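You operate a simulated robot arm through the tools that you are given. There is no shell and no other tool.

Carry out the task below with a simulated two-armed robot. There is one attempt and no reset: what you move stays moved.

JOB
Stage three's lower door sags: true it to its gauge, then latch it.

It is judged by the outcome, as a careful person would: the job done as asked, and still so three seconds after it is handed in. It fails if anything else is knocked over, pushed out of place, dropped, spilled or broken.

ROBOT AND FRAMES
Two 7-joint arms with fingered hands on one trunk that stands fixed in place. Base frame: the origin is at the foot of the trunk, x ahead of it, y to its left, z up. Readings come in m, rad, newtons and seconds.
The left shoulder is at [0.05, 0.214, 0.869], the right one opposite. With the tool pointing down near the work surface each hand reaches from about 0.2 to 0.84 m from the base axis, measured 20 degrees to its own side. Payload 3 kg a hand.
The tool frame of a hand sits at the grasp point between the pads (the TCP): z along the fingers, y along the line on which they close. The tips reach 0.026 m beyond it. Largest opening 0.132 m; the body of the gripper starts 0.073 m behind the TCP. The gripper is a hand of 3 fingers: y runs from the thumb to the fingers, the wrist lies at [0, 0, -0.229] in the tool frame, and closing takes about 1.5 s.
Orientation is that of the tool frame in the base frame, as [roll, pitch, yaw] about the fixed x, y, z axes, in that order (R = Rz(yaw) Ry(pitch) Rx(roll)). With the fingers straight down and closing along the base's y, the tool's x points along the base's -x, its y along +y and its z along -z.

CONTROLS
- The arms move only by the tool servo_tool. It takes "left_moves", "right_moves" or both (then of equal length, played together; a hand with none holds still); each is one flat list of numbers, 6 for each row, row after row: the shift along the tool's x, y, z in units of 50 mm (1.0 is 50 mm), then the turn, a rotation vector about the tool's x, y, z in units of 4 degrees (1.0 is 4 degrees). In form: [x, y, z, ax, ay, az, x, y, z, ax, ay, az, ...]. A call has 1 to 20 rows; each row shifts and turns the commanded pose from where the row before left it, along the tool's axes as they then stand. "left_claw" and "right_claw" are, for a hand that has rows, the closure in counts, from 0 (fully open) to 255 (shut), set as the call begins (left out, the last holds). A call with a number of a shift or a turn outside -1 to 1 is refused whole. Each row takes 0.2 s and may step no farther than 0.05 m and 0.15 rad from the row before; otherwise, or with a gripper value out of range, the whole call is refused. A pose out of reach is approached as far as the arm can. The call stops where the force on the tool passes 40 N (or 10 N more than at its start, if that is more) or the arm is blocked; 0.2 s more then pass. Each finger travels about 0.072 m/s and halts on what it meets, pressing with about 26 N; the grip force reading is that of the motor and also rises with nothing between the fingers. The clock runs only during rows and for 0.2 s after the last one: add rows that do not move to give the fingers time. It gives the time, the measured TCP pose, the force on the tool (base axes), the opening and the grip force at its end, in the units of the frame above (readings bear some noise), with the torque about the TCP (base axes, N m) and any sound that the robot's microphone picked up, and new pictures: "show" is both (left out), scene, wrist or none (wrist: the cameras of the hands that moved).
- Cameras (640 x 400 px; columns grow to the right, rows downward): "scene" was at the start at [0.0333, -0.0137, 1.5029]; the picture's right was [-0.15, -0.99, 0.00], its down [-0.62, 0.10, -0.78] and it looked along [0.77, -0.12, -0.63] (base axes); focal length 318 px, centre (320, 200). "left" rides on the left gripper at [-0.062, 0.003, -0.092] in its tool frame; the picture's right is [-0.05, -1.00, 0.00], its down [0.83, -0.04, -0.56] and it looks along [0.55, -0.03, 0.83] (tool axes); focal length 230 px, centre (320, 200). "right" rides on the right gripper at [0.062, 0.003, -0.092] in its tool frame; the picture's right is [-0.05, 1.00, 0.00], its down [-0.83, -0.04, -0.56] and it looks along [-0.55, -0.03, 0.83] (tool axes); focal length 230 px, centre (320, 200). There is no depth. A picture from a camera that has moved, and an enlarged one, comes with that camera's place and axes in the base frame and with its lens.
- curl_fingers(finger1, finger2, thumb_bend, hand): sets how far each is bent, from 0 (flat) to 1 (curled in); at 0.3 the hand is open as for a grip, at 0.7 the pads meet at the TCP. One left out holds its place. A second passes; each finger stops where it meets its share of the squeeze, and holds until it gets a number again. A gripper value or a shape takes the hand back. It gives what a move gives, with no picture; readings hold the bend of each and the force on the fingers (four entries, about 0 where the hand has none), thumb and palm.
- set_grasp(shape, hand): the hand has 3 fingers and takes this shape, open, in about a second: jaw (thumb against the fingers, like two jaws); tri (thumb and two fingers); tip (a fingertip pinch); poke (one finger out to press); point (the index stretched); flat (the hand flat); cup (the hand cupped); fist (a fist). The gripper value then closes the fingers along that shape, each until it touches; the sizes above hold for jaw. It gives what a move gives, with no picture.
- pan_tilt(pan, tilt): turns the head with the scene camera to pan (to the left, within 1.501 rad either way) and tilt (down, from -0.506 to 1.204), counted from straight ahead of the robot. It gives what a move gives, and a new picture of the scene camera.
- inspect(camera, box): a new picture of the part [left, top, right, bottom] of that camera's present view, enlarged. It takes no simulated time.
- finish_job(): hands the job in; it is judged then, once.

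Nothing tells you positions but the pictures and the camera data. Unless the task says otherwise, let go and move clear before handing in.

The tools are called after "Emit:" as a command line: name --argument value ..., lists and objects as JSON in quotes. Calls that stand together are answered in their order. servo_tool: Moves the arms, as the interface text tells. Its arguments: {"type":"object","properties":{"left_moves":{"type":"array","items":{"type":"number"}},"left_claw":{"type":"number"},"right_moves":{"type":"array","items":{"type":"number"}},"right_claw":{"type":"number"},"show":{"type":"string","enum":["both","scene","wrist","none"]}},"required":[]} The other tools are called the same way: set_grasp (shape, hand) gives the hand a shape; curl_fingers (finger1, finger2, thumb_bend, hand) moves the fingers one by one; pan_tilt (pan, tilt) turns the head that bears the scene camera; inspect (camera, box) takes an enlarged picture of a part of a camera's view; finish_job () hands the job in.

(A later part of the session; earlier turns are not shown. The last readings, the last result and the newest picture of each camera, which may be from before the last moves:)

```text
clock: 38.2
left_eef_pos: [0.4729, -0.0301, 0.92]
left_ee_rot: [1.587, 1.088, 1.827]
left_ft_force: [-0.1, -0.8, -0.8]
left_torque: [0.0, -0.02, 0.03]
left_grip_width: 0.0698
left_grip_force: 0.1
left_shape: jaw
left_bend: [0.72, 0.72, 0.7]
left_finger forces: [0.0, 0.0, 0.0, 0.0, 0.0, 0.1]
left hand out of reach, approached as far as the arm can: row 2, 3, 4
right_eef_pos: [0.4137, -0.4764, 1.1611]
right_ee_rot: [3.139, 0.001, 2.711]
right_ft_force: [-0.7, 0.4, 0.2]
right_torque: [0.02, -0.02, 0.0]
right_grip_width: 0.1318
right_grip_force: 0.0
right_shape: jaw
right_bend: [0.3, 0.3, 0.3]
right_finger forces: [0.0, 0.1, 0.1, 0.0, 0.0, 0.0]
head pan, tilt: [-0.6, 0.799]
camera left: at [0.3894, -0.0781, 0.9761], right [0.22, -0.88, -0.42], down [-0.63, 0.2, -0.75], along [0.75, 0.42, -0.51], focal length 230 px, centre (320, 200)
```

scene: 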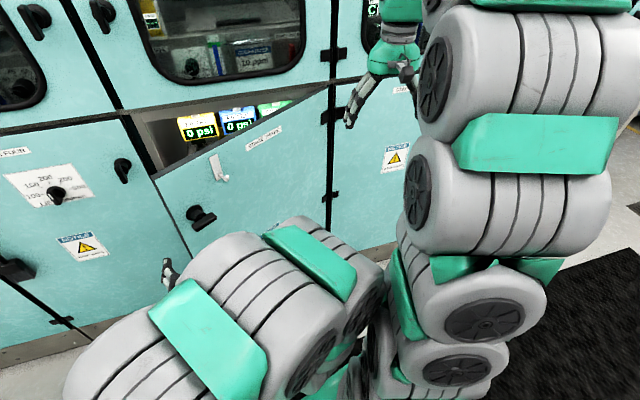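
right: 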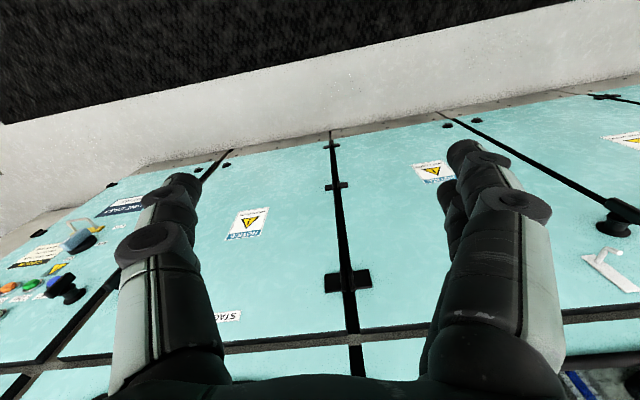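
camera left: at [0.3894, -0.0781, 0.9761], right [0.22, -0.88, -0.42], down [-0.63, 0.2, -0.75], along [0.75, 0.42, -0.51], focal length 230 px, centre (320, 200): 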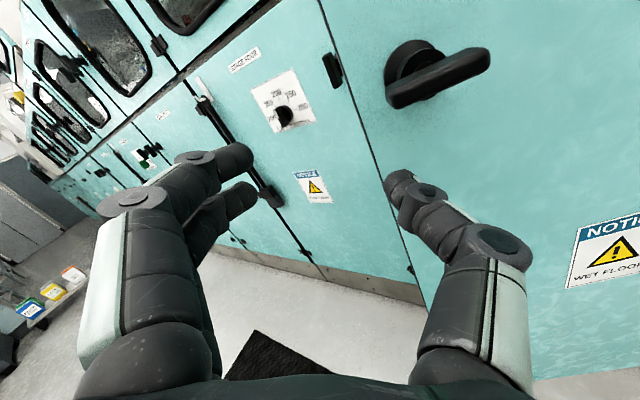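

The left elbow has swung close to the right arm, so I'll move the left hand out to the left and forward now, turning it to face right into the opening.

Emit:
servo_tool --left_moves '[0.36, 0.69, 0.19, 0, 0, 0, 0.36, 0.69, 0.19, 0, 0, 0, 0.36, 0.69, 0.19, 0.443, -0.232, 0]' --show "scene"

```text
clock: 39.0
left_eef_pos: [0.4823, -0.0503, 0.9196]
left_ee_rot: [1.582, 1.185, 1.794]
left_ft_force: [-0.8, -0.4, 0.0]
left_torque: [-0.02, -0.01, -0.02]
left_grip_width: 0.07
left_grip_force: 0.1
left_shape: jaw
left_bend: [0.72, 0.72, 0.7]
left_finger forces: [0.0, 0.1, 0.0, 0.1, 0.0, 0.0]
left hand out of reach, approached as far as the arm can: row 1, 2, 3
right_eef_pos: [0.4131, -0.4786, 1.1585]
right_ee_rot: [-3.14, -0.01, 2.707]
right_ft_force: [-0.1, -0.4, -0.2]
right_torque: [0.01, 0.01, -0.01]
right_grip_width: 0.1319
right_grip_force: 0.0
right_shape: jaw
right_bend: [0.3, 0.3, 0.3]
right_finger forces: [0.0, 0.0, 0.0, 0.0, 0.1, 0.1]
head pan, tilt: [-0.6, 0.799]
```

scene: 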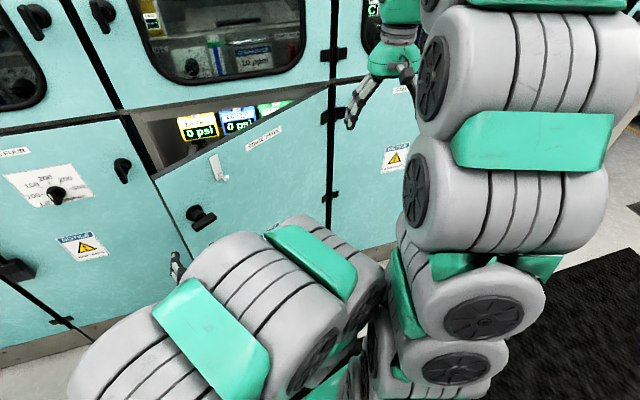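

The left arm is now folded tight against the right. I'll tip the left hand down and lift it, which should open the elbow away from the right arm.

Emit:
servo_tool --left_moves '[-0.354, 0.186, 0, 0.464, 0.885, 0, -0.354, 0.186, -0.03, 0.464, 0.885, 0, -0.354, 0.186, -0.05, 0.464, 0.885, 0, -0.354, 0.186, -0.08, 0.464, 0.885, 0, -0.354, 0.186, -0.1, 0.464, 0.885, 0]' --show "scene"

```text
clock: 40.2
left_eef_pos: [0.4721, -0.0764, 1.0013]
left_ee_rot: [2.268, 1.007, 2.342]
left_ft_force: [0.5, 0.7, 1.3]
left_torque: [0.02, 0.03, 0.01]
left_grip_width: 0.0699
left_grip_force: 0.0
left_shape: jaw
left_bend: [0.72, 0.72, 0.7]
left_finger forces: [0.0, 0.1, 0.0, 0.0, 0.1, 0.0]
left hand out of reach, approached as far as the arm can: row 1, 2
right_eef_pos: [0.4169, -0.4731, 1.161]
right_ee_rot: [-3.141, -0.001, 2.719]
right_ft_force: [-0.1, 0.6, -0.1]
right_torque: [-0.01, -0.01, 0.01]
right_grip_width: 0.1321
right_grip_force: 0.1
right_shape: jaw
right_bend: [0.3, 0.3, 0.3]
right_finger forces: [0.0, 0.0, 0.0, 0.0, 0.0, 0.1]
head pan, tilt: [-0.6, 0.799]
```

scene: 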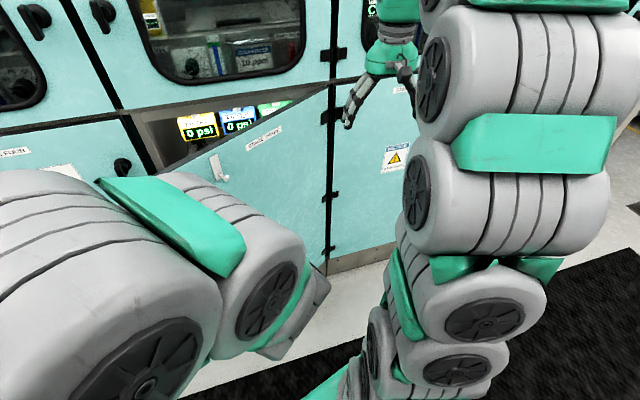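

The right arm is free again. I'll carry the left hand left and up, still tipping down, to a relaxed posture.

Emit:
servo_tool --left_moves '[0, 0.85, -0.1, 0.3, 0.6, 0, 0, 0.85, -0.1, 0.3, 0.6, 0, 0, 0.85, -0.1, 0.3, 0.6, 0, 0, 0.85, -0.1, 0.3, 0.6, 0, 0, 0.85, -0.1, 0.3, 0.6, 0]' --show "both"

```text
clock: 41.4
left_eef_pos: [0.4775, 0.0345, 1.101]
left_ee_rot: [2.56, 0.846, 2.576]
left_ft_force: [0.0, 0.1, -0.6]
left_torque: [0.01, 0.02, -0.02]
left_grip_width: 0.0698
left_grip_force: 0.0
left_shape: jaw
left_bend: [0.72, 0.72, 0.7]
left_finger forces: [0.0, 0.0, 0.0, 0.0, 0.1, 0.0]
left hand out of reach, approached as far as the arm can: row 1, 2, 3, 5
right_eef_pos: [0.4162, -0.4732, 1.1622]
right_ee_rot: [-3.141, 0.001, 2.72]
right_ft_force: [0.6, 0.4, 0.7]
right_torque: [0.01, -0.01, -0.01]
right_grip_width: 0.132
right_grip_force: 0.1
right_shape: jaw
right_bend: [0.3, 0.3, 0.3]
right_finger forces: [0.0, 0.0, 0.0, 0.1, 0.0, 0.1]
head pan, tilt: [-0.6, 0.799]
camera left: at [0.4355, 0.0029, 1.1984], right [-0.07, -0.94, -0.32], down [-0.93, 0.18, -0.33], along [0.37, 0.28, -0.89], focal length 230 px, centre (320, 200)
```

scene: 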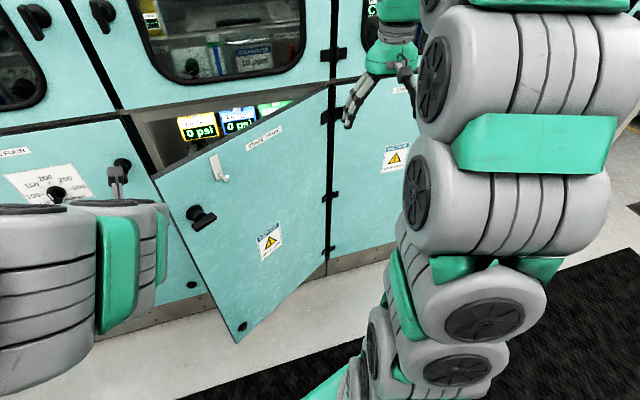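
left: 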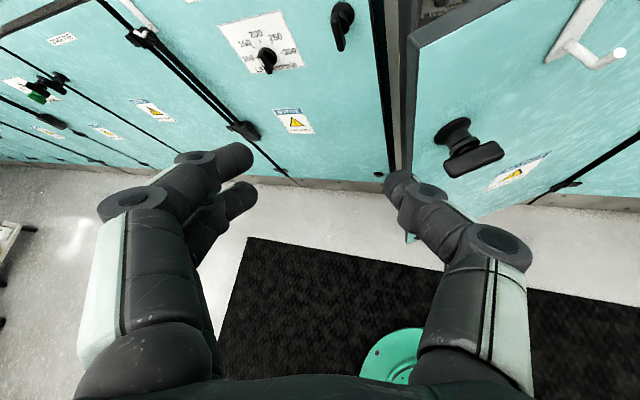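

The door is now fully in view with the left arm clear. Next I'll point the left hand down with fingers closed, reach over the door's top edge on the inside, and push the door open wider to see its inner face.

Emit:
servo_tool --left_moves '[0, 0, 0, 0.434, 0.767, 0.103, 0, 0, 0, 0.434, 0.767, 0.103, 0, 0, 0, 0.434, 0.767, 0.103, 0, 0, 0, 0.434, 0.767, 0.103, 0, 0, 0, 0.434, 0.767, 0.103, 0, 0, 0, 0.434, 0.767, 0.103, 0, 0, 0, 0.434, 0.767, 0.103, 0, 0, 0, 0.434, 0.767, 0.103, 0, 0, 0, 0.434, 0.767, 0.103, 0, 0, 0, 0.434, 0.767, 0.103, 0, 0, 0, 0.434, 0.767, 0.103, 0, 0, 0, 0.434, 0.767, 0.103, 0, 0, 0, 0.434, 0.767, 0.103, 0, 0, 0, 0.434, 0.767, 0.103, 0, 0, 0, 0.434, 0.767, 0.103, 0, 0, 0, 0.434, 0.767, 0.103]' --left_claw 255 --show "both"

```text
clock: 44.8
left_eef_pos: [0.4774, 0.034, 1.1016]
left_ee_rot: [3.141, 0.002, 2.719]
left_ft_force: [-0.6, -0.7, 0.3]
left_torque: [-0.02, -0.01, 0.01]
left_grip_width: 0.0
left_grip_force: 26.0
left_shape: jaw
left_bend: [0.64, 0.64, 0.67]
left_finger forces: [0.1, 0.0, 0.0, 0.0, 0.0, 0.1]
right_eef_pos: [0.4153, -0.4725, 1.1616]
right_ee_rot: [3.141, 0.0, 2.719]
right_ft_force: [0.9, 0.3, 0.2]
right_torque: [-0.02, 0.0, -0.01]
right_grip_width: 0.1321
right_grip_force: 0.0
right_shape: jaw
right_bend: [0.3, 0.3, 0.3]
right_finger forces: [0.1, 0.1, 0.0, 0.0, 0.1, 0.0]
head pan, tilt: [-0.6, 0.799]
camera left: at [0.5348, 0.0111, 1.1931], right [-0.36, -0.93, 0.0], down [-0.78, 0.3, 0.56], along [-0.52, 0.2, -0.83], focal length 230 px, centre (320, 200)
```

scene: 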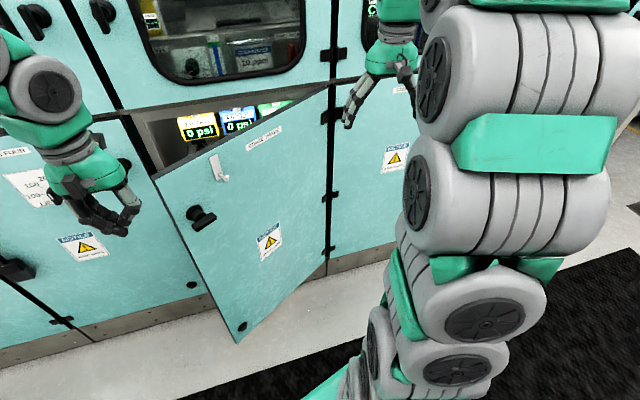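
left: 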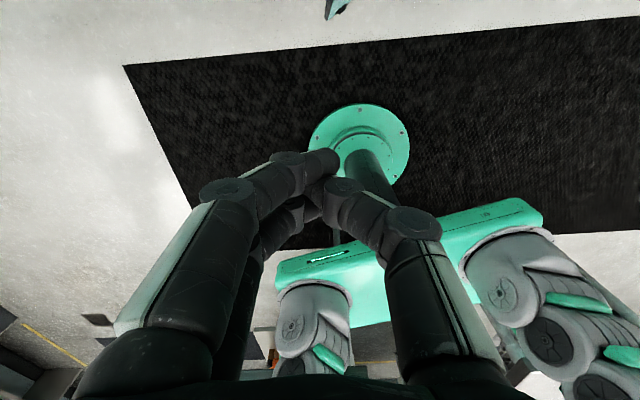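

The hand points down, fingers closed. I'll raise it above the door top, carry it over to the inner side, and turn it so the fingers run along the door.

Emit:
servo_tool --left_moves '[0, 0, -0.8, 0, 0, 0, 0, 0, -0.8, 0, 0, 0, -0.876, -0.02, 0, 0, 0, -1, -0.9, 0.05, 0, 0, 0, -1, -0.9, 0.12, 0, 0, 0, -1, -0.88, 0.18, 0, 0, 0, -1, -0.86, 0.24, 0, 0, 0, -1, 0, 0, 0, 0, 0, -1, 0, 0, 0, 0, 0, -1, 0, 0, 0, 0, 0, -1, 0, 0, 0, 0, 0, -1]' --show "both"

```text
clock: 47.2
left_eef_pos: [0.6631, 0.0134, 1.1476]
left_ee_rot: [-3.139, 0.004, -2.935]
left_ft_force: [0.1, 0.0, 0.6]
left_torque: [0.02, 0.02, 0.05]
left_grip_width: 0.0003
left_grip_force: 26.1
left_shape: jaw
left_bend: [0.64, 0.64, 0.67]
left_finger forces: [0.1, 0.0, 0.1, 0.1, 0.0, 0.0]
left hand out of reach, approached as far as the arm can: row 6, 7
right_eef_pos: [0.4167, -0.4736, 1.1605]
right_ee_rot: [3.139, 0.001, 2.719]
right_ft_force: [-0.1, 0.4, -0.7]
right_torque: [0.0, 0.0, -0.04]
right_grip_width: 0.1319
right_grip_force: 0.0
right_shape: jaw
right_bend: [0.3, 0.3, 0.3]
right_finger forces: [0.0, 0.0, 0.0, 0.0, 0.0, 0.1]
head pan, tilt: [-0.6, 0.799]
camera left: at [0.7216, 0.0268, 1.239], right [0.26, -0.97, 0.0], down [-0.81, -0.21, 0.55], along [-0.53, -0.14, -0.83], focal length 230 px, centre (320, 200)
```

scene: 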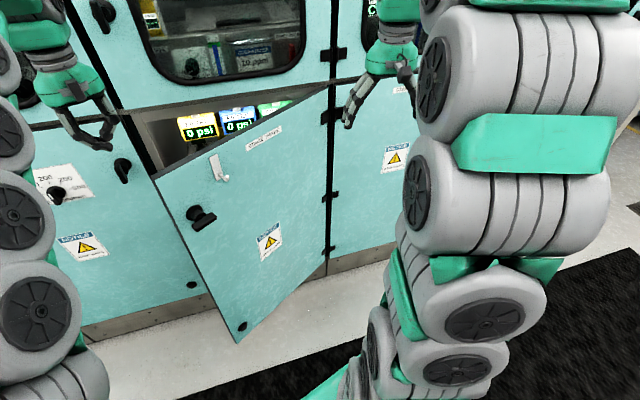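
left: 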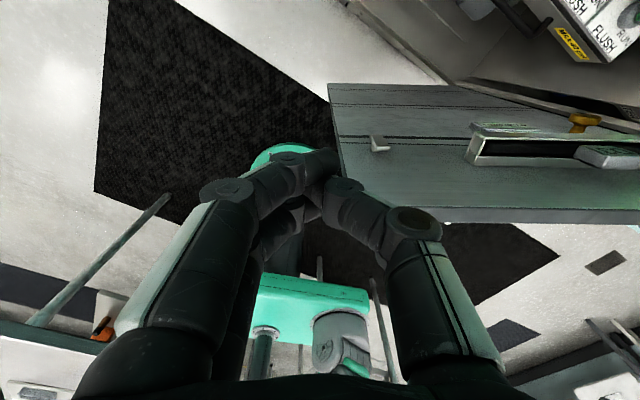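

Excellent: the left camera now sees the door's inner face, and there's a mechanism on it with an orange knob. I'll zoom in.

Emit:
inspect --camera "left" --box '[440, 80, 640, 220]'

Emit:
inspect --camera "left" --box '[320, 70, 480, 230]'

Emit:
inspect --camera "left" --box '[500, 0, 640, 110]'

```text
2.86 times, centred on (540, 150) of left
camera zoom: at [0.7216, 0.0268, 1.239], right [0.26, -0.97, 0.0], down [-0.81, -0.21, 0.55], along [-0.53, -0.14, -0.83], focal length 657 px, centre (-309, 343)
```

zoom: 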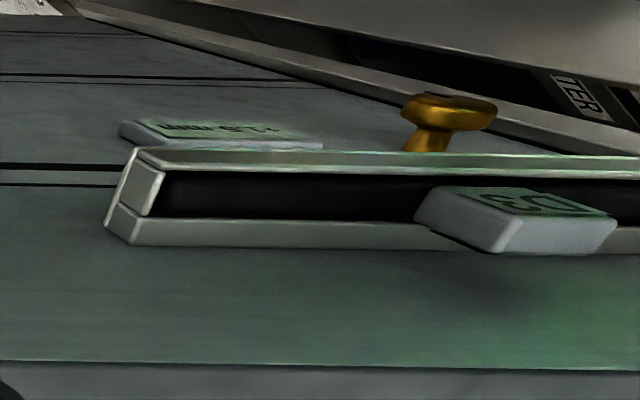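

```text
2.50 times, centred on (400, 150) of left
camera zoom: at [0.7216, 0.0268, 1.239], right [0.26, -0.97, 0.0], down [-0.81, -0.21, 0.55], along [-0.53, -0.14, -0.83], focal length 575 px, centre (120, 325)
```

zoom: 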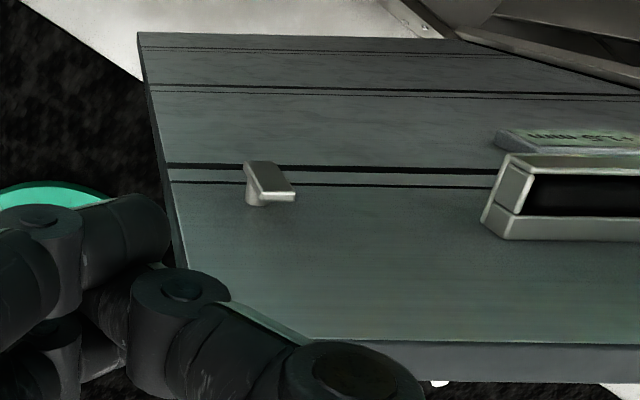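

```text
3.64 times, centred on (570, 55) of left
camera zoom: at [0.7216, 0.0268, 1.239], right [0.26, -0.97, 0.0], down [-0.81, -0.21, 0.55], along [-0.53, -0.14, -0.83], focal length 837 px, centre (-589, 727)
```

zoom: 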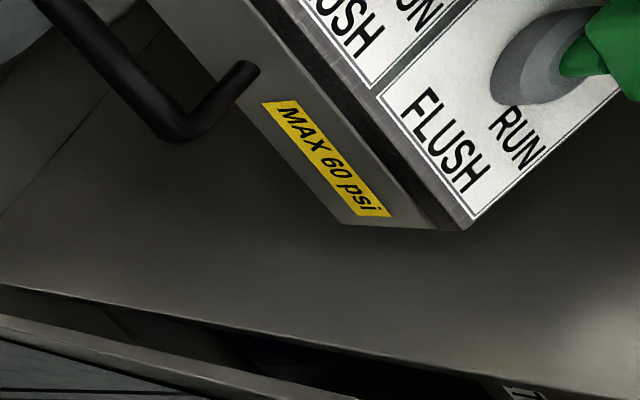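

There it is: the gauge (a readout in mm) and a brass adjuster knob are on the door's inner face, plus the latch tongue. I'll zoom on the readout.

Emit:
inspect --camera "left" --box '[475, 110, 560, 150]'

Emit:
inspect --camera "left" --box '[555, 100, 640, 175]'

```text
7.53 times, centred on (518, 130) of left
camera zoom: at [0.7216, 0.0268, 1.239], right [0.26, -0.97, 0.0], down [-0.81, -0.21, 0.55], along [-0.53, -0.14, -0.83], focal length 1732 px, centre (-1167, 727)
```

zoom: 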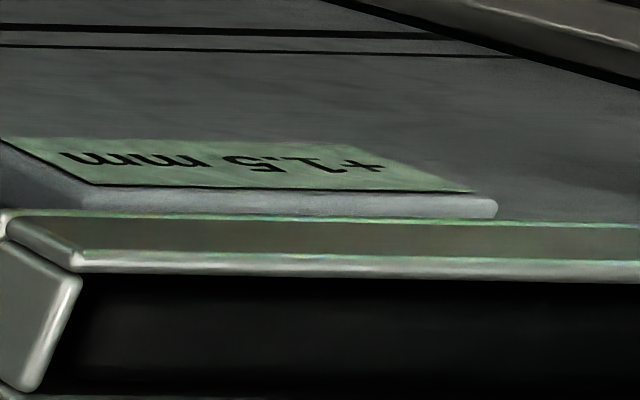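

```text
5.33 times, centred on (598, 138) of left
camera zoom: at [0.7216, 0.0268, 1.239], right [0.26, -0.97, 0.0], down [-0.81, -0.21, 0.55], along [-0.53, -0.14, -0.83], focal length 1227 px, centre (-1160, 533)
```

zoom: 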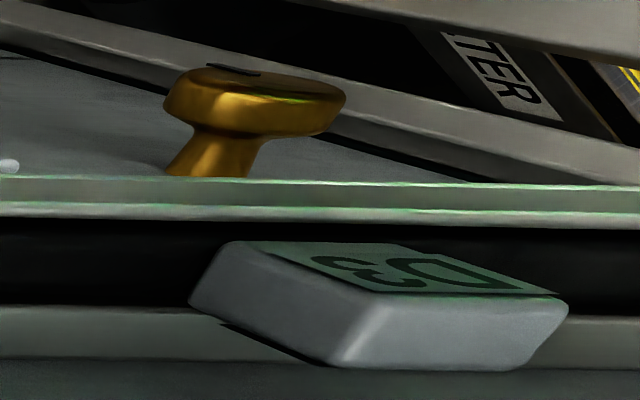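

The readout shows "+1.5 mm" beside a rail marked "D3", with a brass adjuster knob. I'll open the door wider: hand over the inner side near the free corner, lower the tips about 40 mm below the top edge, then push.

Emit:
servo_tool --left_moves '[0, -0.85, 0, 0, 0, 0, 0, -0.85, 0, 0, 0, 0, 0, 0, 0.7, 0, 0, 0, 0, 0, 0.7, 0, 0, 0, 0, 0, 0.6, 0, 0, 0]' --show "both"

```text
clock: 48.4
left_eef_pos: [0.6543, -0.0615, 1.0241]
left_ee_rot: [-3.141, 0.0, -2.937]
left_ft_force: [-0.1, 0.3, 0.1]
left_torque: [-0.03, 0.01, 0.0]
left_grip_width: 0.0001
left_grip_force: 25.4
left_shape: jaw
left_bend: [0.64, 0.64, 0.67]
left_finger forces: [0.0, 0.0, 0.0, 0.1, 0.1, 0.1]
left hand out of reach, approached as far as the arm can: row 1, 2
right_eef_pos: [0.4159, -0.4735, 1.1615]
right_ee_rot: [-3.142, -0.002, 2.72]
right_ft_force: [-0.3, 0.1, -0.2]
right_torque: [0.0, -0.01, 0.03]
right_grip_width: 0.1321
right_grip_force: 0.1
right_shape: jaw
right_bend: [0.3, 0.3, 0.3]
right_finger forces: [0.0, 0.1, 0.0, 0.0, 0.0, 0.0]
head pan, tilt: [-0.6, 0.799]
camera left: at [0.7133, -0.0464, 1.1156], right [0.26, -0.97, 0.0], down [-0.8, -0.21, 0.56], along [-0.54, -0.14, -0.83], focal length 230 px, centre (320, 200)
```

scene: 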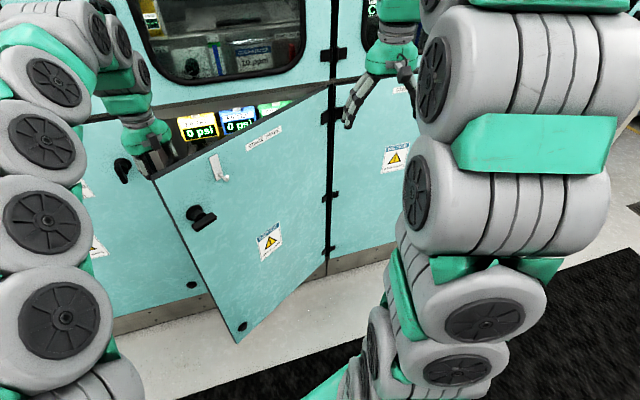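
left: 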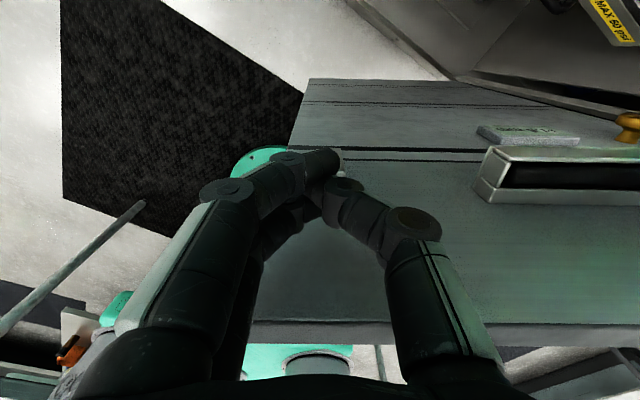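

The hand is on the inner side, tips below the door's top edge. I'll push the door open along its arc in steps.

Emit:
servo_tool --left_moves '[0.716, 0.076, 0, 0, 0, -1, 0.716, 0.076, 0, 0, 0, -1, 0.716, 0.076, 0, 0, 0, -1, 0.716, 0.076, 0, 0, 0, -1]' --show "scene"

```text
clock: 49.4
left_eef_pos: [0.5157, -0.0913, 1.0266]
left_ee_rot: [-3.14, 0.001, -2.654]
left_ft_force: [-0.6, -0.2, 0.4]
left_torque: [-0.01, -0.03, 0.01]
left_grip_width: 0.0
left_grip_force: 25.9
left_shape: jaw
left_bend: [0.64, 0.64, 0.67]
left_finger forces: [0.0, 0.0, 0.1, 0.1, 0.1, 0.1]
right_eef_pos: [0.4149, -0.4731, 1.1612]
right_ee_rot: [3.14, -0.001, 2.718]
right_ft_force: [-0.9, 0.2, 0.1]
right_torque: [0.02, -0.01, -0.04]
right_grip_width: 0.1318
right_grip_force: 0.0
right_shape: jaw
right_bend: [0.3, 0.3, 0.3]
right_finger forces: [0.0, 0.0, 0.0, 0.0, 0.0, 0.0]
head pan, tilt: [-0.6, 0.799]
```

scene: 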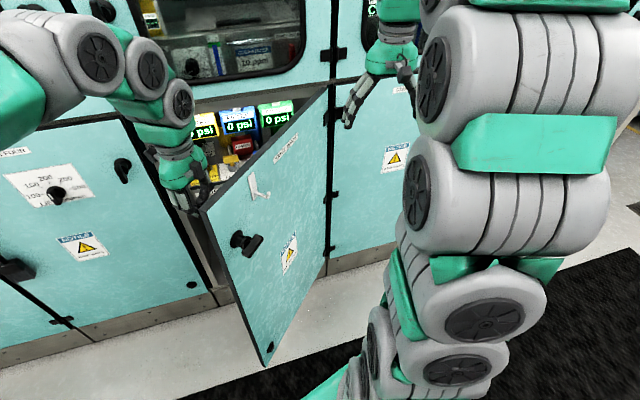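

The door swings easily. I'll continue a few more steps.

Emit:
servo_tool --left_moves '[0.716, 0.076, 0, 0, 0, -1, 0.716, 0.076, 0, 0, 0, -1, 0.716, 0.076, 0, 0, 0, -1, 0.716, 0.076, 0, 0, 0, -1]' --show "scene"

```text
clock: 50.4
left_eef_pos: [0.3863, -0.1547, 1.0255]
left_ee_rot: [-3.14, -0.002, -2.376]
left_ft_force: [-0.4, 0.4, -0.6]
left_torque: [-0.01, 0.02, 0.0]
left_grip_width: 0.0
left_grip_force: 25.8
left_shape: jaw
left_bend: [0.64, 0.64, 0.67]
left_finger forces: [0.0, 0.0, 0.0, 0.0, 0.0, 0.0]
right_eef_pos: [0.4156, -0.4728, 1.1597]
right_ee_rot: [3.141, -0.001, 2.72]
right_ft_force: [0.0, -0.4, 0.1]
right_torque: [0.02, -0.04, 0.03]
right_grip_width: 0.1321
right_grip_force: 0.1
right_shape: jaw
right_bend: [0.3, 0.3, 0.3]
right_finger forces: [0.0, 0.1, 0.0, 0.0, 0.1, 0.1]
head pan, tilt: [-0.6, 0.799]
```

scene: 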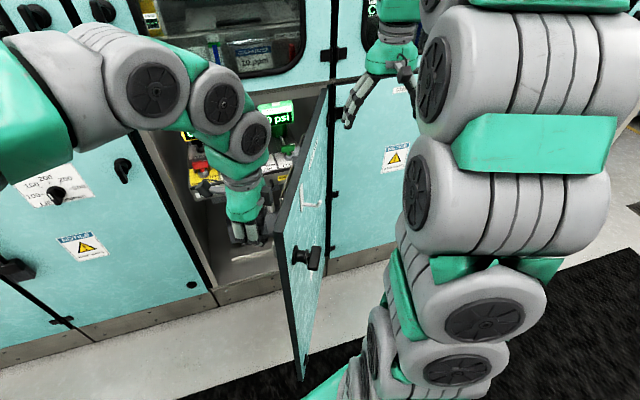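

The door is near 60°. Two more small steps so the scene camera can see its inner face, keeping clear of the right arm.

Emit:
servo_tool --left_moves '[0.716, 0.076, 0, 0, 0, -1, 0.716, 0.076, 0, 0, 0, -1]' --show "scene"

```text
clock: 51.0
left_eef_pos: [0.3317, -0.2029, 1.0264]
left_ee_rot: [-3.141, 0.001, -2.236]
left_ft_force: [-0.5, 0.7, 0.8]
left_torque: [-0.04, 0.03, -0.03]
left_grip_width: 0.0001
left_grip_force: 25.8
left_shape: jaw
left_bend: [0.64, 0.64, 0.67]
left_finger forces: [0.1, 0.0, 0.0, 0.0, 0.0, 0.0]
right_eef_pos: [0.4159, -0.474, 1.1598]
right_ee_rot: [3.141, 0.0, 2.719]
right_ft_force: [-0.7, 1.1, 0.4]
right_torque: [-0.02, 0.02, 0.01]
right_grip_width: 0.1318
right_grip_force: 0.0
right_shape: jaw
right_bend: [0.3, 0.3, 0.3]
right_finger forces: [0.0, 0.0, 0.0, 0.1, 0.0, 0.0]
head pan, tilt: [-0.6, 0.799]
```

scene: 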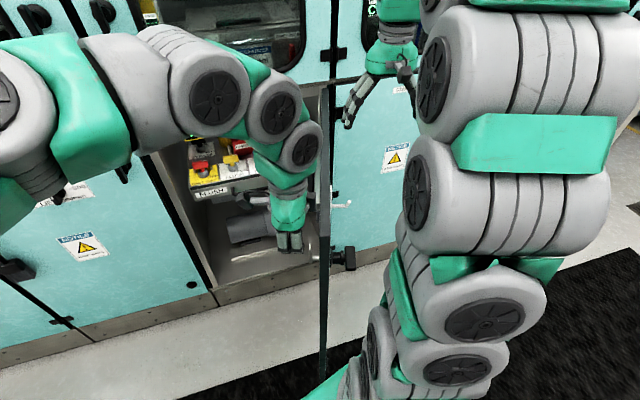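

The door is now edge-on to the head camera. I'll back the left hand away from the door; its camera faces the inner side, so I'll look from there.

Emit:
servo_tool --left_moves '[-0.9, 0, 0, 0, 0, 0, -0.9, 0, 0, 0, 0, 0, -0.9, 0, 0, 0, 0, 0, -0.9, 0, 0, 0, 0, 0, -0.5, -0.5, 0, 0, 0, 0]' --show "both"

```text
clock: 52.2
left_eef_pos: [0.4778, -0.0563, 1.0254]
left_ee_rot: [-3.14, 0.001, -2.236]
left_ft_force: [0.6, -0.1, -0.7]
left_torque: [-0.01, 0.05, 0.01]
left_grip_width: 0.0
left_grip_force: 26.1
left_shape: jaw
left_bend: [0.64, 0.64, 0.67]
left_finger forces: [0.0, 0.0, 0.0, 0.0, 0.1, 0.0]
right_eef_pos: [0.4157, -0.4732, 1.1613]
right_ee_rot: [-3.14, 0.0, 2.718]
right_ft_force: [0.3, -0.6, 0.1]
right_torque: [0.0, 0.0, 0.01]
right_grip_width: 0.1317
right_grip_force: 0.1
right_shape: jaw
right_bend: [0.3, 0.3, 0.3]
right_finger forces: [0.1, 0.0, 0.0, 0.0, 0.1, 0.0]
head pan, tilt: [-0.6, 0.799]
camera left: at [0.5135, -0.0071, 1.1176], right [0.82, -0.58, 0.0], down [-0.48, -0.68, 0.56], along [-0.32, -0.45, -0.83], focal length 230 px, centre (320, 200)
```

scene: 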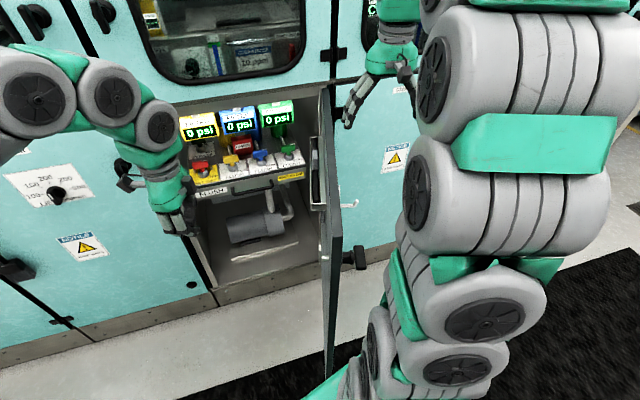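
left: 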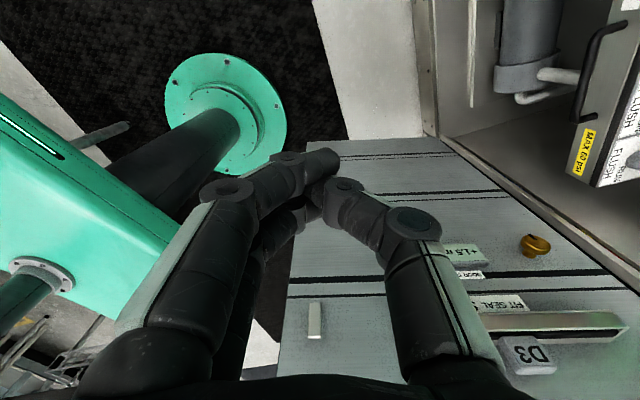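

The inner face is visible: a "+1.5" readout with a small label, a brass knob, and another label. I'll zoom in on each.

Emit:
inspect --camera "left" --box '[430, 220, 640, 390]'

Emit:
inspect --camera "left" --box '[435, 220, 565, 320]'

Emit:
inspect --camera "left" --box '[280, 130, 460, 400]'

Emit:
inspect --camera "scene" --box '[180, 80, 380, 280]'

```text
2.35 times, centred on (535, 305) of left
camera zoom: at [0.5135, -0.0071, 1.1176], right [0.82, -0.58, 0.0], down [-0.48, -0.68, 0.56], along [-0.32, -0.45, -0.83], focal length 541 px, centre (-186, -47)
```

zoom: 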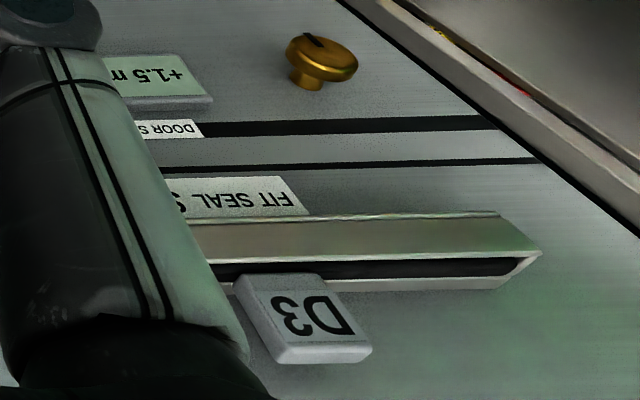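

```text
4.00 times, centred on (500, 270) of left
camera zoom: at [0.5135, -0.0071, 1.1176], right [0.82, -0.58, 0.0], down [-0.48, -0.68, 0.56], along [-0.32, -0.45, -0.83], focal length 920 px, centre (-400, -80)
```

zoom: 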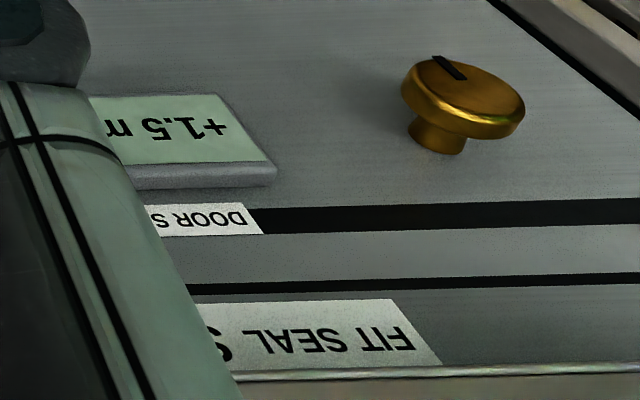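

```text
1.48 times, centred on (370, 265) of left
camera zoom: at [0.5135, -0.0071, 1.1176], right [0.82, -0.58, 0.0], down [-0.48, -0.68, 0.56], along [-0.32, -0.45, -0.83], focal length 341 px, centre (246, 104)
```

zoom: 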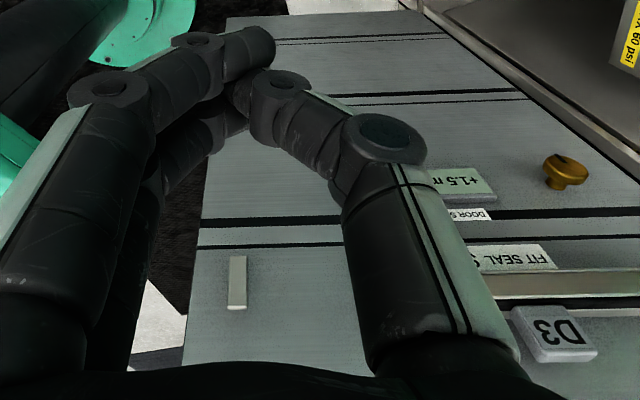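

```text
2.00 times, centred on (280, 180) of scene
camera zoom: at [0.0151, -0.0462, 1.4928], right [-0.56, -0.83, 0.0], down [-0.59, 0.41, -0.7], along [0.58, -0.39, -0.72], focal length 635 px, centre (400, 240)
```

zoom: 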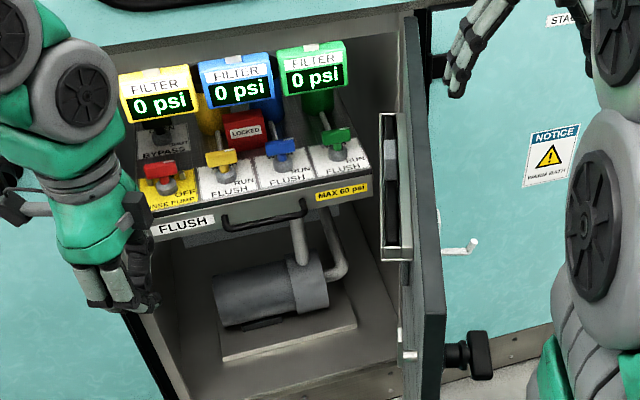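

The label by the readout begins "DOOR S…" (sag). I'll shift the hand along toward the hinge so that the fingers don't block the gauge and knob.

Emit:
servo_tool --left_moves '[0, -0.9, 0, 0, 0, 0, 0, -0.9, 0, 0, 0, 0, 0, -0.9, 0, 0, 0, 0]' --show "both"

```text
clock: 53.2
left_eef_pos: [0.5854, -0.1382, 1.0565]
left_ee_rot: [-3.083, -0.06, -2.242]
left_ft_force: [0.5, -0.7, -0.2]
left_torque: [0.0, 0.05, -0.02]
left_grip_width: 0.0
left_grip_force: 25.9
left_shape: jaw
left_bend: [0.64, 0.64, 0.67]
left_finger forces: [0.1, 0.0, 0.1, 0.0, 0.0, 0.0]
right_eef_pos: [0.4158, -0.4732, 1.1626]
right_ee_rot: [3.141, -0.002, 2.718]
right_ft_force: [0.9, -0.7, -0.8]
right_torque: [0.07, 0.02, 0.03]
right_grip_width: 0.132
right_grip_force: 0.0
right_shape: jaw
right_bend: [0.3, 0.3, 0.3]
right_finger forces: [0.0, 0.1, 0.1, 0.0, 0.1, 0.0]
head pan, tilt: [-0.6, 0.799]
stopped in row 3 (left hand): the arm was blocked; the commanded pose is now the measured one
camera left: at [0.6198, -0.0831, 1.1446], right [0.81, -0.58, 0.05], down [-0.49, -0.63, 0.61], along [-0.32, -0.52, -0.79], focal length 230 px, centre (320, 200)
```

scene: 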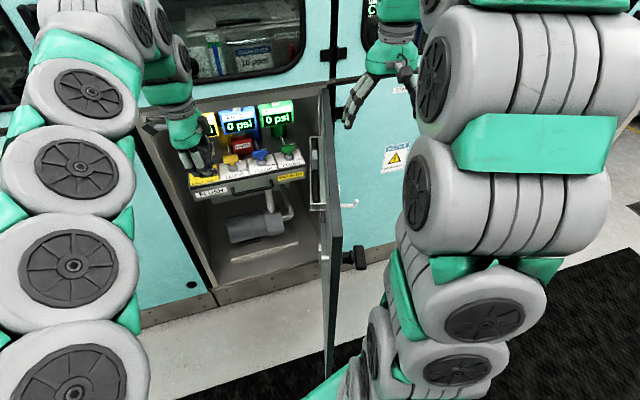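
left: 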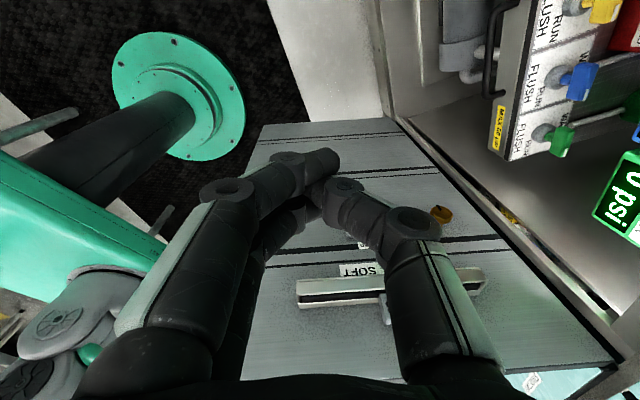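

The arm met something on the third step. I'll back off right away and look at what it touched.

Emit:
servo_tool --left_moves '[0, 0.9, 0, 0, 0, 0]' --show "none"

Emit:
pan_tilt --pan -0.1 --tilt 0.5

```text
clock: 53.6
left_eef_pos: [0.5497, -0.1116, 1.0544]
left_ee_rot: [-3.085, -0.06, -2.241]
left_ft_force: [0.0, 1.0, 0.7]
left_torque: [-0.09, -0.01, 0.03]
left_grip_width: 0.0001
left_grip_force: 26.1
left_shape: jaw
left_bend: [0.64, 0.64, 0.67]
left_finger forces: [0.1, 0.1, 0.0, 0.0, 0.0, 0.0]
right_eef_pos: [0.4156, -0.4731, 1.1615]
right_ee_rot: [-3.141, -0.002, 2.719]
right_ft_force: [0.9, 0.5, -0.2]
right_torque: [-0.05, 0.0, -0.01]
right_grip_width: 0.132
right_grip_force: 0.1
right_shape: jaw
right_bend: [0.3, 0.3, 0.3]
right_finger forces: [0.0, 0.0, 0.2, 0.0, 0.0, 0.0]
head pan, tilt: [-0.6, 0.799]
```

```text
clock: 54.5
left_eef_pos: [0.5494, -0.1125, 1.0535]
left_ee_rot: [-3.088, -0.056, -2.241]
left_ft_force: [-0.5, 0.4, -0.1]
left_torque: [0.01, -0.01, -0.02]
left_grip_width: 0.0001
left_grip_force: 25.8
left_shape: jaw
left_bend: [0.64, 0.64, 0.67]
left_finger forces: [0.1, 0.0, 0.0, 0.0, 0.0, 0.0]
right_eef_pos: [0.4159, -0.4729, 1.1615]
right_ee_rot: [3.142, 0.001, 2.72]
right_ft_force: [-0.4, -0.5, 0.0]
right_torque: [0.01, -0.01, 0.0]
right_grip_width: 0.1317
right_grip_force: 0.0
right_shape: jaw
right_bend: [0.3, 0.3, 0.3]
right_finger forces: [0.1, 0.0, 0.0, 0.0, 0.1, 0.1]
head pan, tilt: [-0.099, 0.499]
```

scene: 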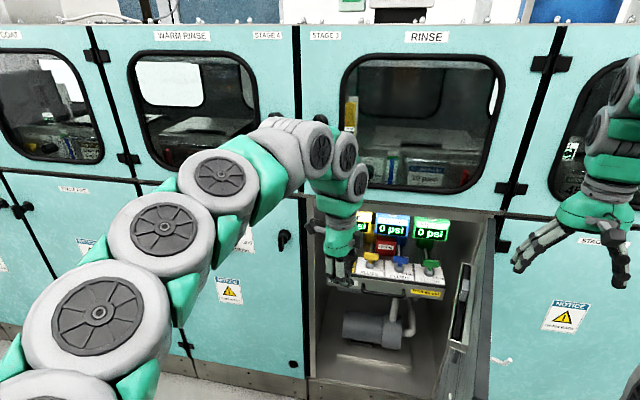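

The left forearm passed close to the upper door's handle. I'll draw the hand back and check that the handle wasn't disturbed.

Emit:
servo_tool --left_moves '[-0.3, 0.85, 0, 0, 0, 0, -0.3, 0.85, 0, 0, 0, 0, -0.3, 0.85, 0, 0, 0, 0, -0.3, 0.85, 0, 0, 0, 0]' --show "both"

Emit:
inspect --camera "scene" --box '[230, 60, 370, 170]'

Emit:
inspect --camera "scene" --box '[300, 190, 520, 390]'

```text
clock: 55.5
left_eef_pos: [0.4542, 0.0369, 1.0404]
left_ee_rot: [-3.085, -0.059, -2.243]
left_ft_force: [-1.0, -0.4, -0.6]
left_torque: [0.02, -0.02, 0.0]
left_grip_width: 0.0002
left_grip_force: 25.8
left_shape: jaw
left_bend: [0.64, 0.64, 0.67]
left_finger forces: [0.1, 0.0, 0.0, 0.0, 0.0, 0.0]
right_eef_pos: [0.4164, -0.4731, 1.161]
right_ee_rot: [3.141, -0.001, 2.718]
right_ft_force: [-0.1, -0.2, -0.2]
right_torque: [0.01, -0.02, 0.03]
right_grip_width: 0.1319
right_grip_force: 0.0
right_shape: jaw
right_bend: [0.3, 0.3, 0.3]
right_finger forces: [0.0, 0.0, 0.0, 0.1, 0.0, 0.0]
head pan, tilt: [-0.099, 0.499]
camera left: at [0.4889, 0.0944, 1.1285], right [0.81, -0.58, 0.05], down [-0.49, -0.63, 0.61], along [-0.32, -0.52, -0.79], focal length 230 px, centre (320, 200)
```

scene: 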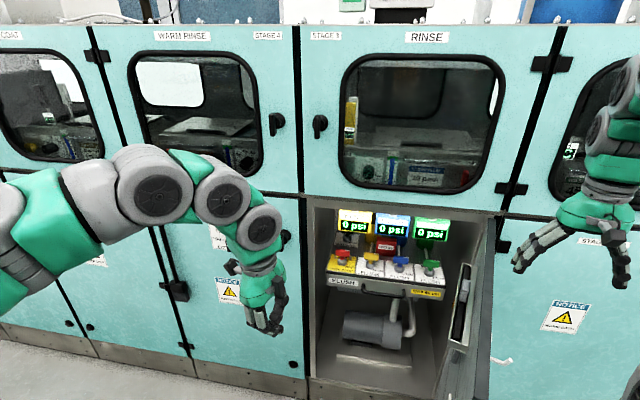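
left: 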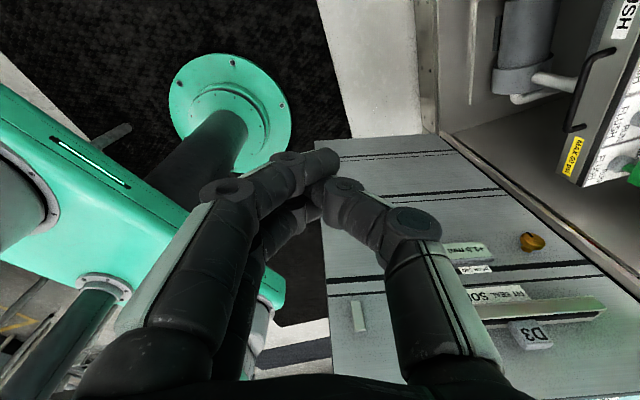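

```text
3.64 times, centred on (300, 115) of scene
camera zoom: at [0.039, -0.0097, 1.5188], right [-0.1, -0.99, 0.0], down [-0.48, 0.05, -0.88], along [0.87, -0.09, -0.48], focal length 1154 px, centre (393, 509)
```

zoom: 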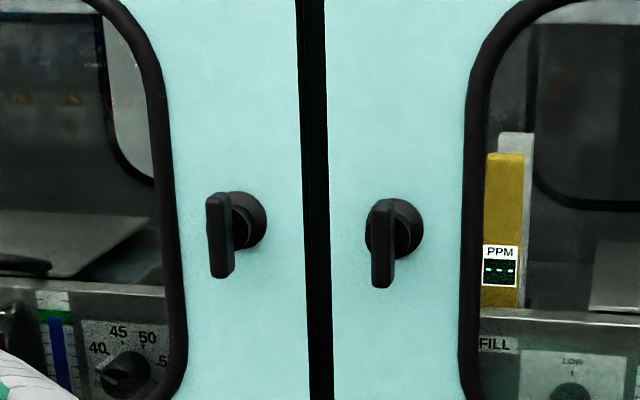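

```text
2.00 times, centred on (410, 290) of scene
camera zoom: at [0.039, -0.0097, 1.5188], right [-0.1, -0.99, 0.0], down [-0.48, 0.05, -0.88], along [0.87, -0.09, -0.48], focal length 635 px, centre (140, 20)
```

zoom: 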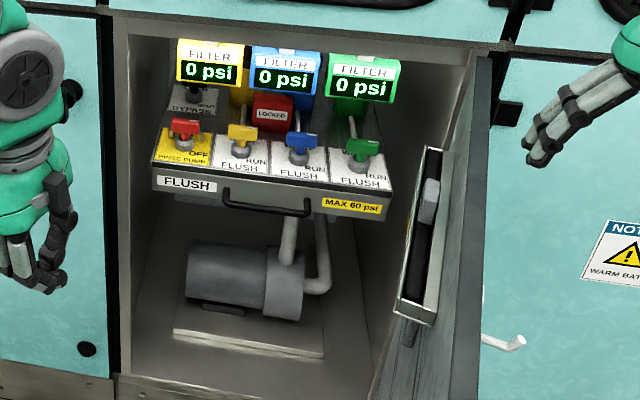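

The upper handles are undisturbed. I place the brass knob at about (0.64, -0.42, 0.85) on the door's inner face, near the hinge side. I'll look over the right arm's posture to see how far the door can open.

Emit:
pan_tilt --pan -1.0 --tilt 1.0

Emit:
inspect --camera "left" --box '[430, 220, 610, 350]'

Emit:
inspect --camera "right" --box '[0, 0, 640, 400]'

```text
clock: 56.7
left_eef_pos: [0.4552, 0.038, 1.0409]
left_ee_rot: [-3.085, -0.061, -2.243]
left_ft_force: [-0.5, 0.5, 0.0]
left_torque: [0.0, -0.03, 0.02]
left_grip_width: 0.0
left_grip_force: 26.0
left_shape: jaw
left_bend: [0.64, 0.64, 0.67]
left_finger forces: [0.0, 0.0, 0.0, 0.1, 0.0, 0.0]
right_eef_pos: [0.416, -0.4734, 1.1619]
right_ee_rot: [-3.14, 0.002, 2.719]
right_ft_force: [-0.2, -0.4, 0.1]
right_torque: [0.04, -0.01, 0.0]
right_grip_width: 0.1319
right_grip_force: 0.0
right_shape: jaw
right_bend: [0.3, 0.3, 0.3]
right_finger forces: [0.0, 0.0, 0.1, 0.1, 0.0, 0.0]
head pan, tilt: [-1.0, 1.0]
```

scene: 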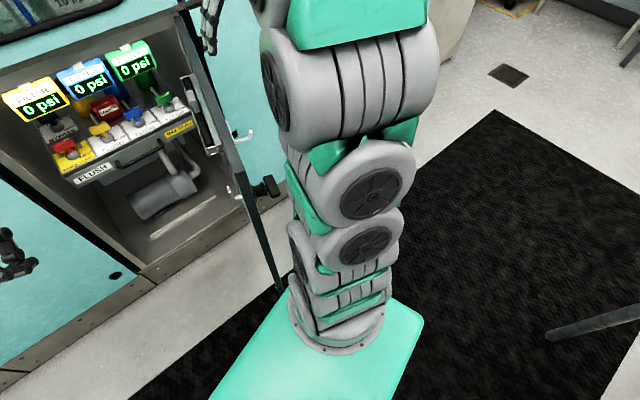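

```text
3.08 times, centred on (520, 285) of left
camera zoom: at [0.4894, 0.0943, 1.1289], right [0.81, -0.58, 0.05], down [-0.49, -0.63, 0.61], along [-0.32, -0.52, -0.79], focal length 708 px, centre (-295, -62)
```

zoom: 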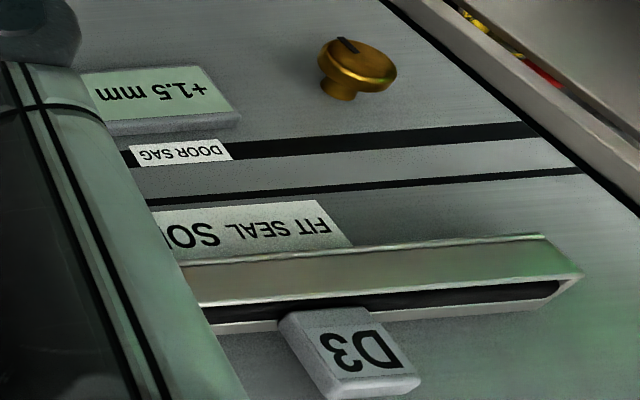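

```text
1.00 times, centred on (320, 200) of right (not enlarged: the box is as wide or as high as the picture)
camera zoom: at [0.3612, -0.4457, 1.2547], right [0.46, 0.89, 0.0], down [0.74, -0.38, 0.56], along [0.49, -0.25, -0.83], focal length 230 px, centre (320, 200)
```

zoom: 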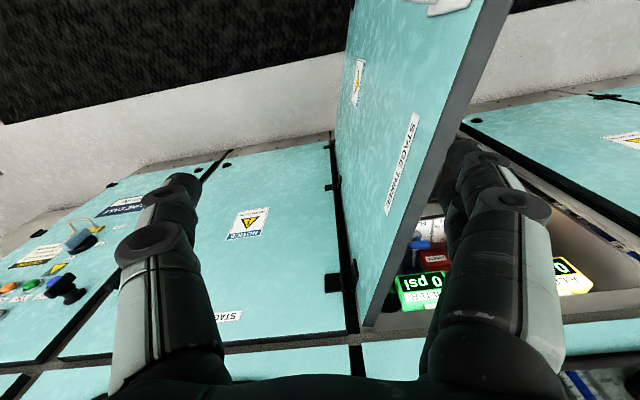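

Confirmed: the readout says "DOOR SAG +1.5 mm", with the brass knob beside it; the D3/seal tray is a separate item. To reach the knob squarely, the door should be near 100° open, so I'll first move the right hand up and to the right, out of the way.

Emit:
servo_tool --right_moves '[0, -0.8, -0.2, 0, 0, 0, 0, -0.8, -0.2, 0, 0, 0, 0, -0.8, -0.2, 0, 0, 0, 0, -0.8, -0.2, 0, 0, 0, 0, -0.8, -0.2, 0, 0, 0, 0, -0.8, -0.2, 0, 0, 0]' --show "scene"

```text
clock: 58.1
left_eef_pos: [0.455, 0.0369, 1.041]
left_ee_rot: [-3.085, -0.061, -2.245]
left_ft_force: [-1.5, 0.2, 0.3]
left_torque: [0.03, -0.03, -0.02]
left_grip_width: 0.0002
left_grip_force: 25.9
left_shape: jaw
left_bend: [0.64, 0.64, 0.67]
left_finger forces: [0.0, 0.0, 0.0, 0.1, 0.0, 0.1]
right_eef_pos: [0.3147, -0.692, 1.2212]
right_ee_rot: [3.139, 0.0, 2.717]
right_ft_force: [-3.1, -1.5, -0.5]
right_torque: [0.13, -0.29, 0.02]
right_grip_width: 0.1316
right_grip_force: 0.3
right_shape: jaw
right_bend: [0.3, 0.3, 0.3]
right_finger forces: [0.1, 0.2, 0.1, 0.0, 0.0, 0.1]
head pan, tilt: [-1.0, 1.0]
```

scene: 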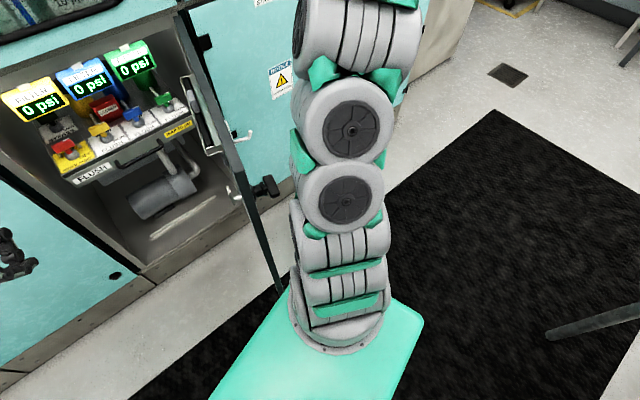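

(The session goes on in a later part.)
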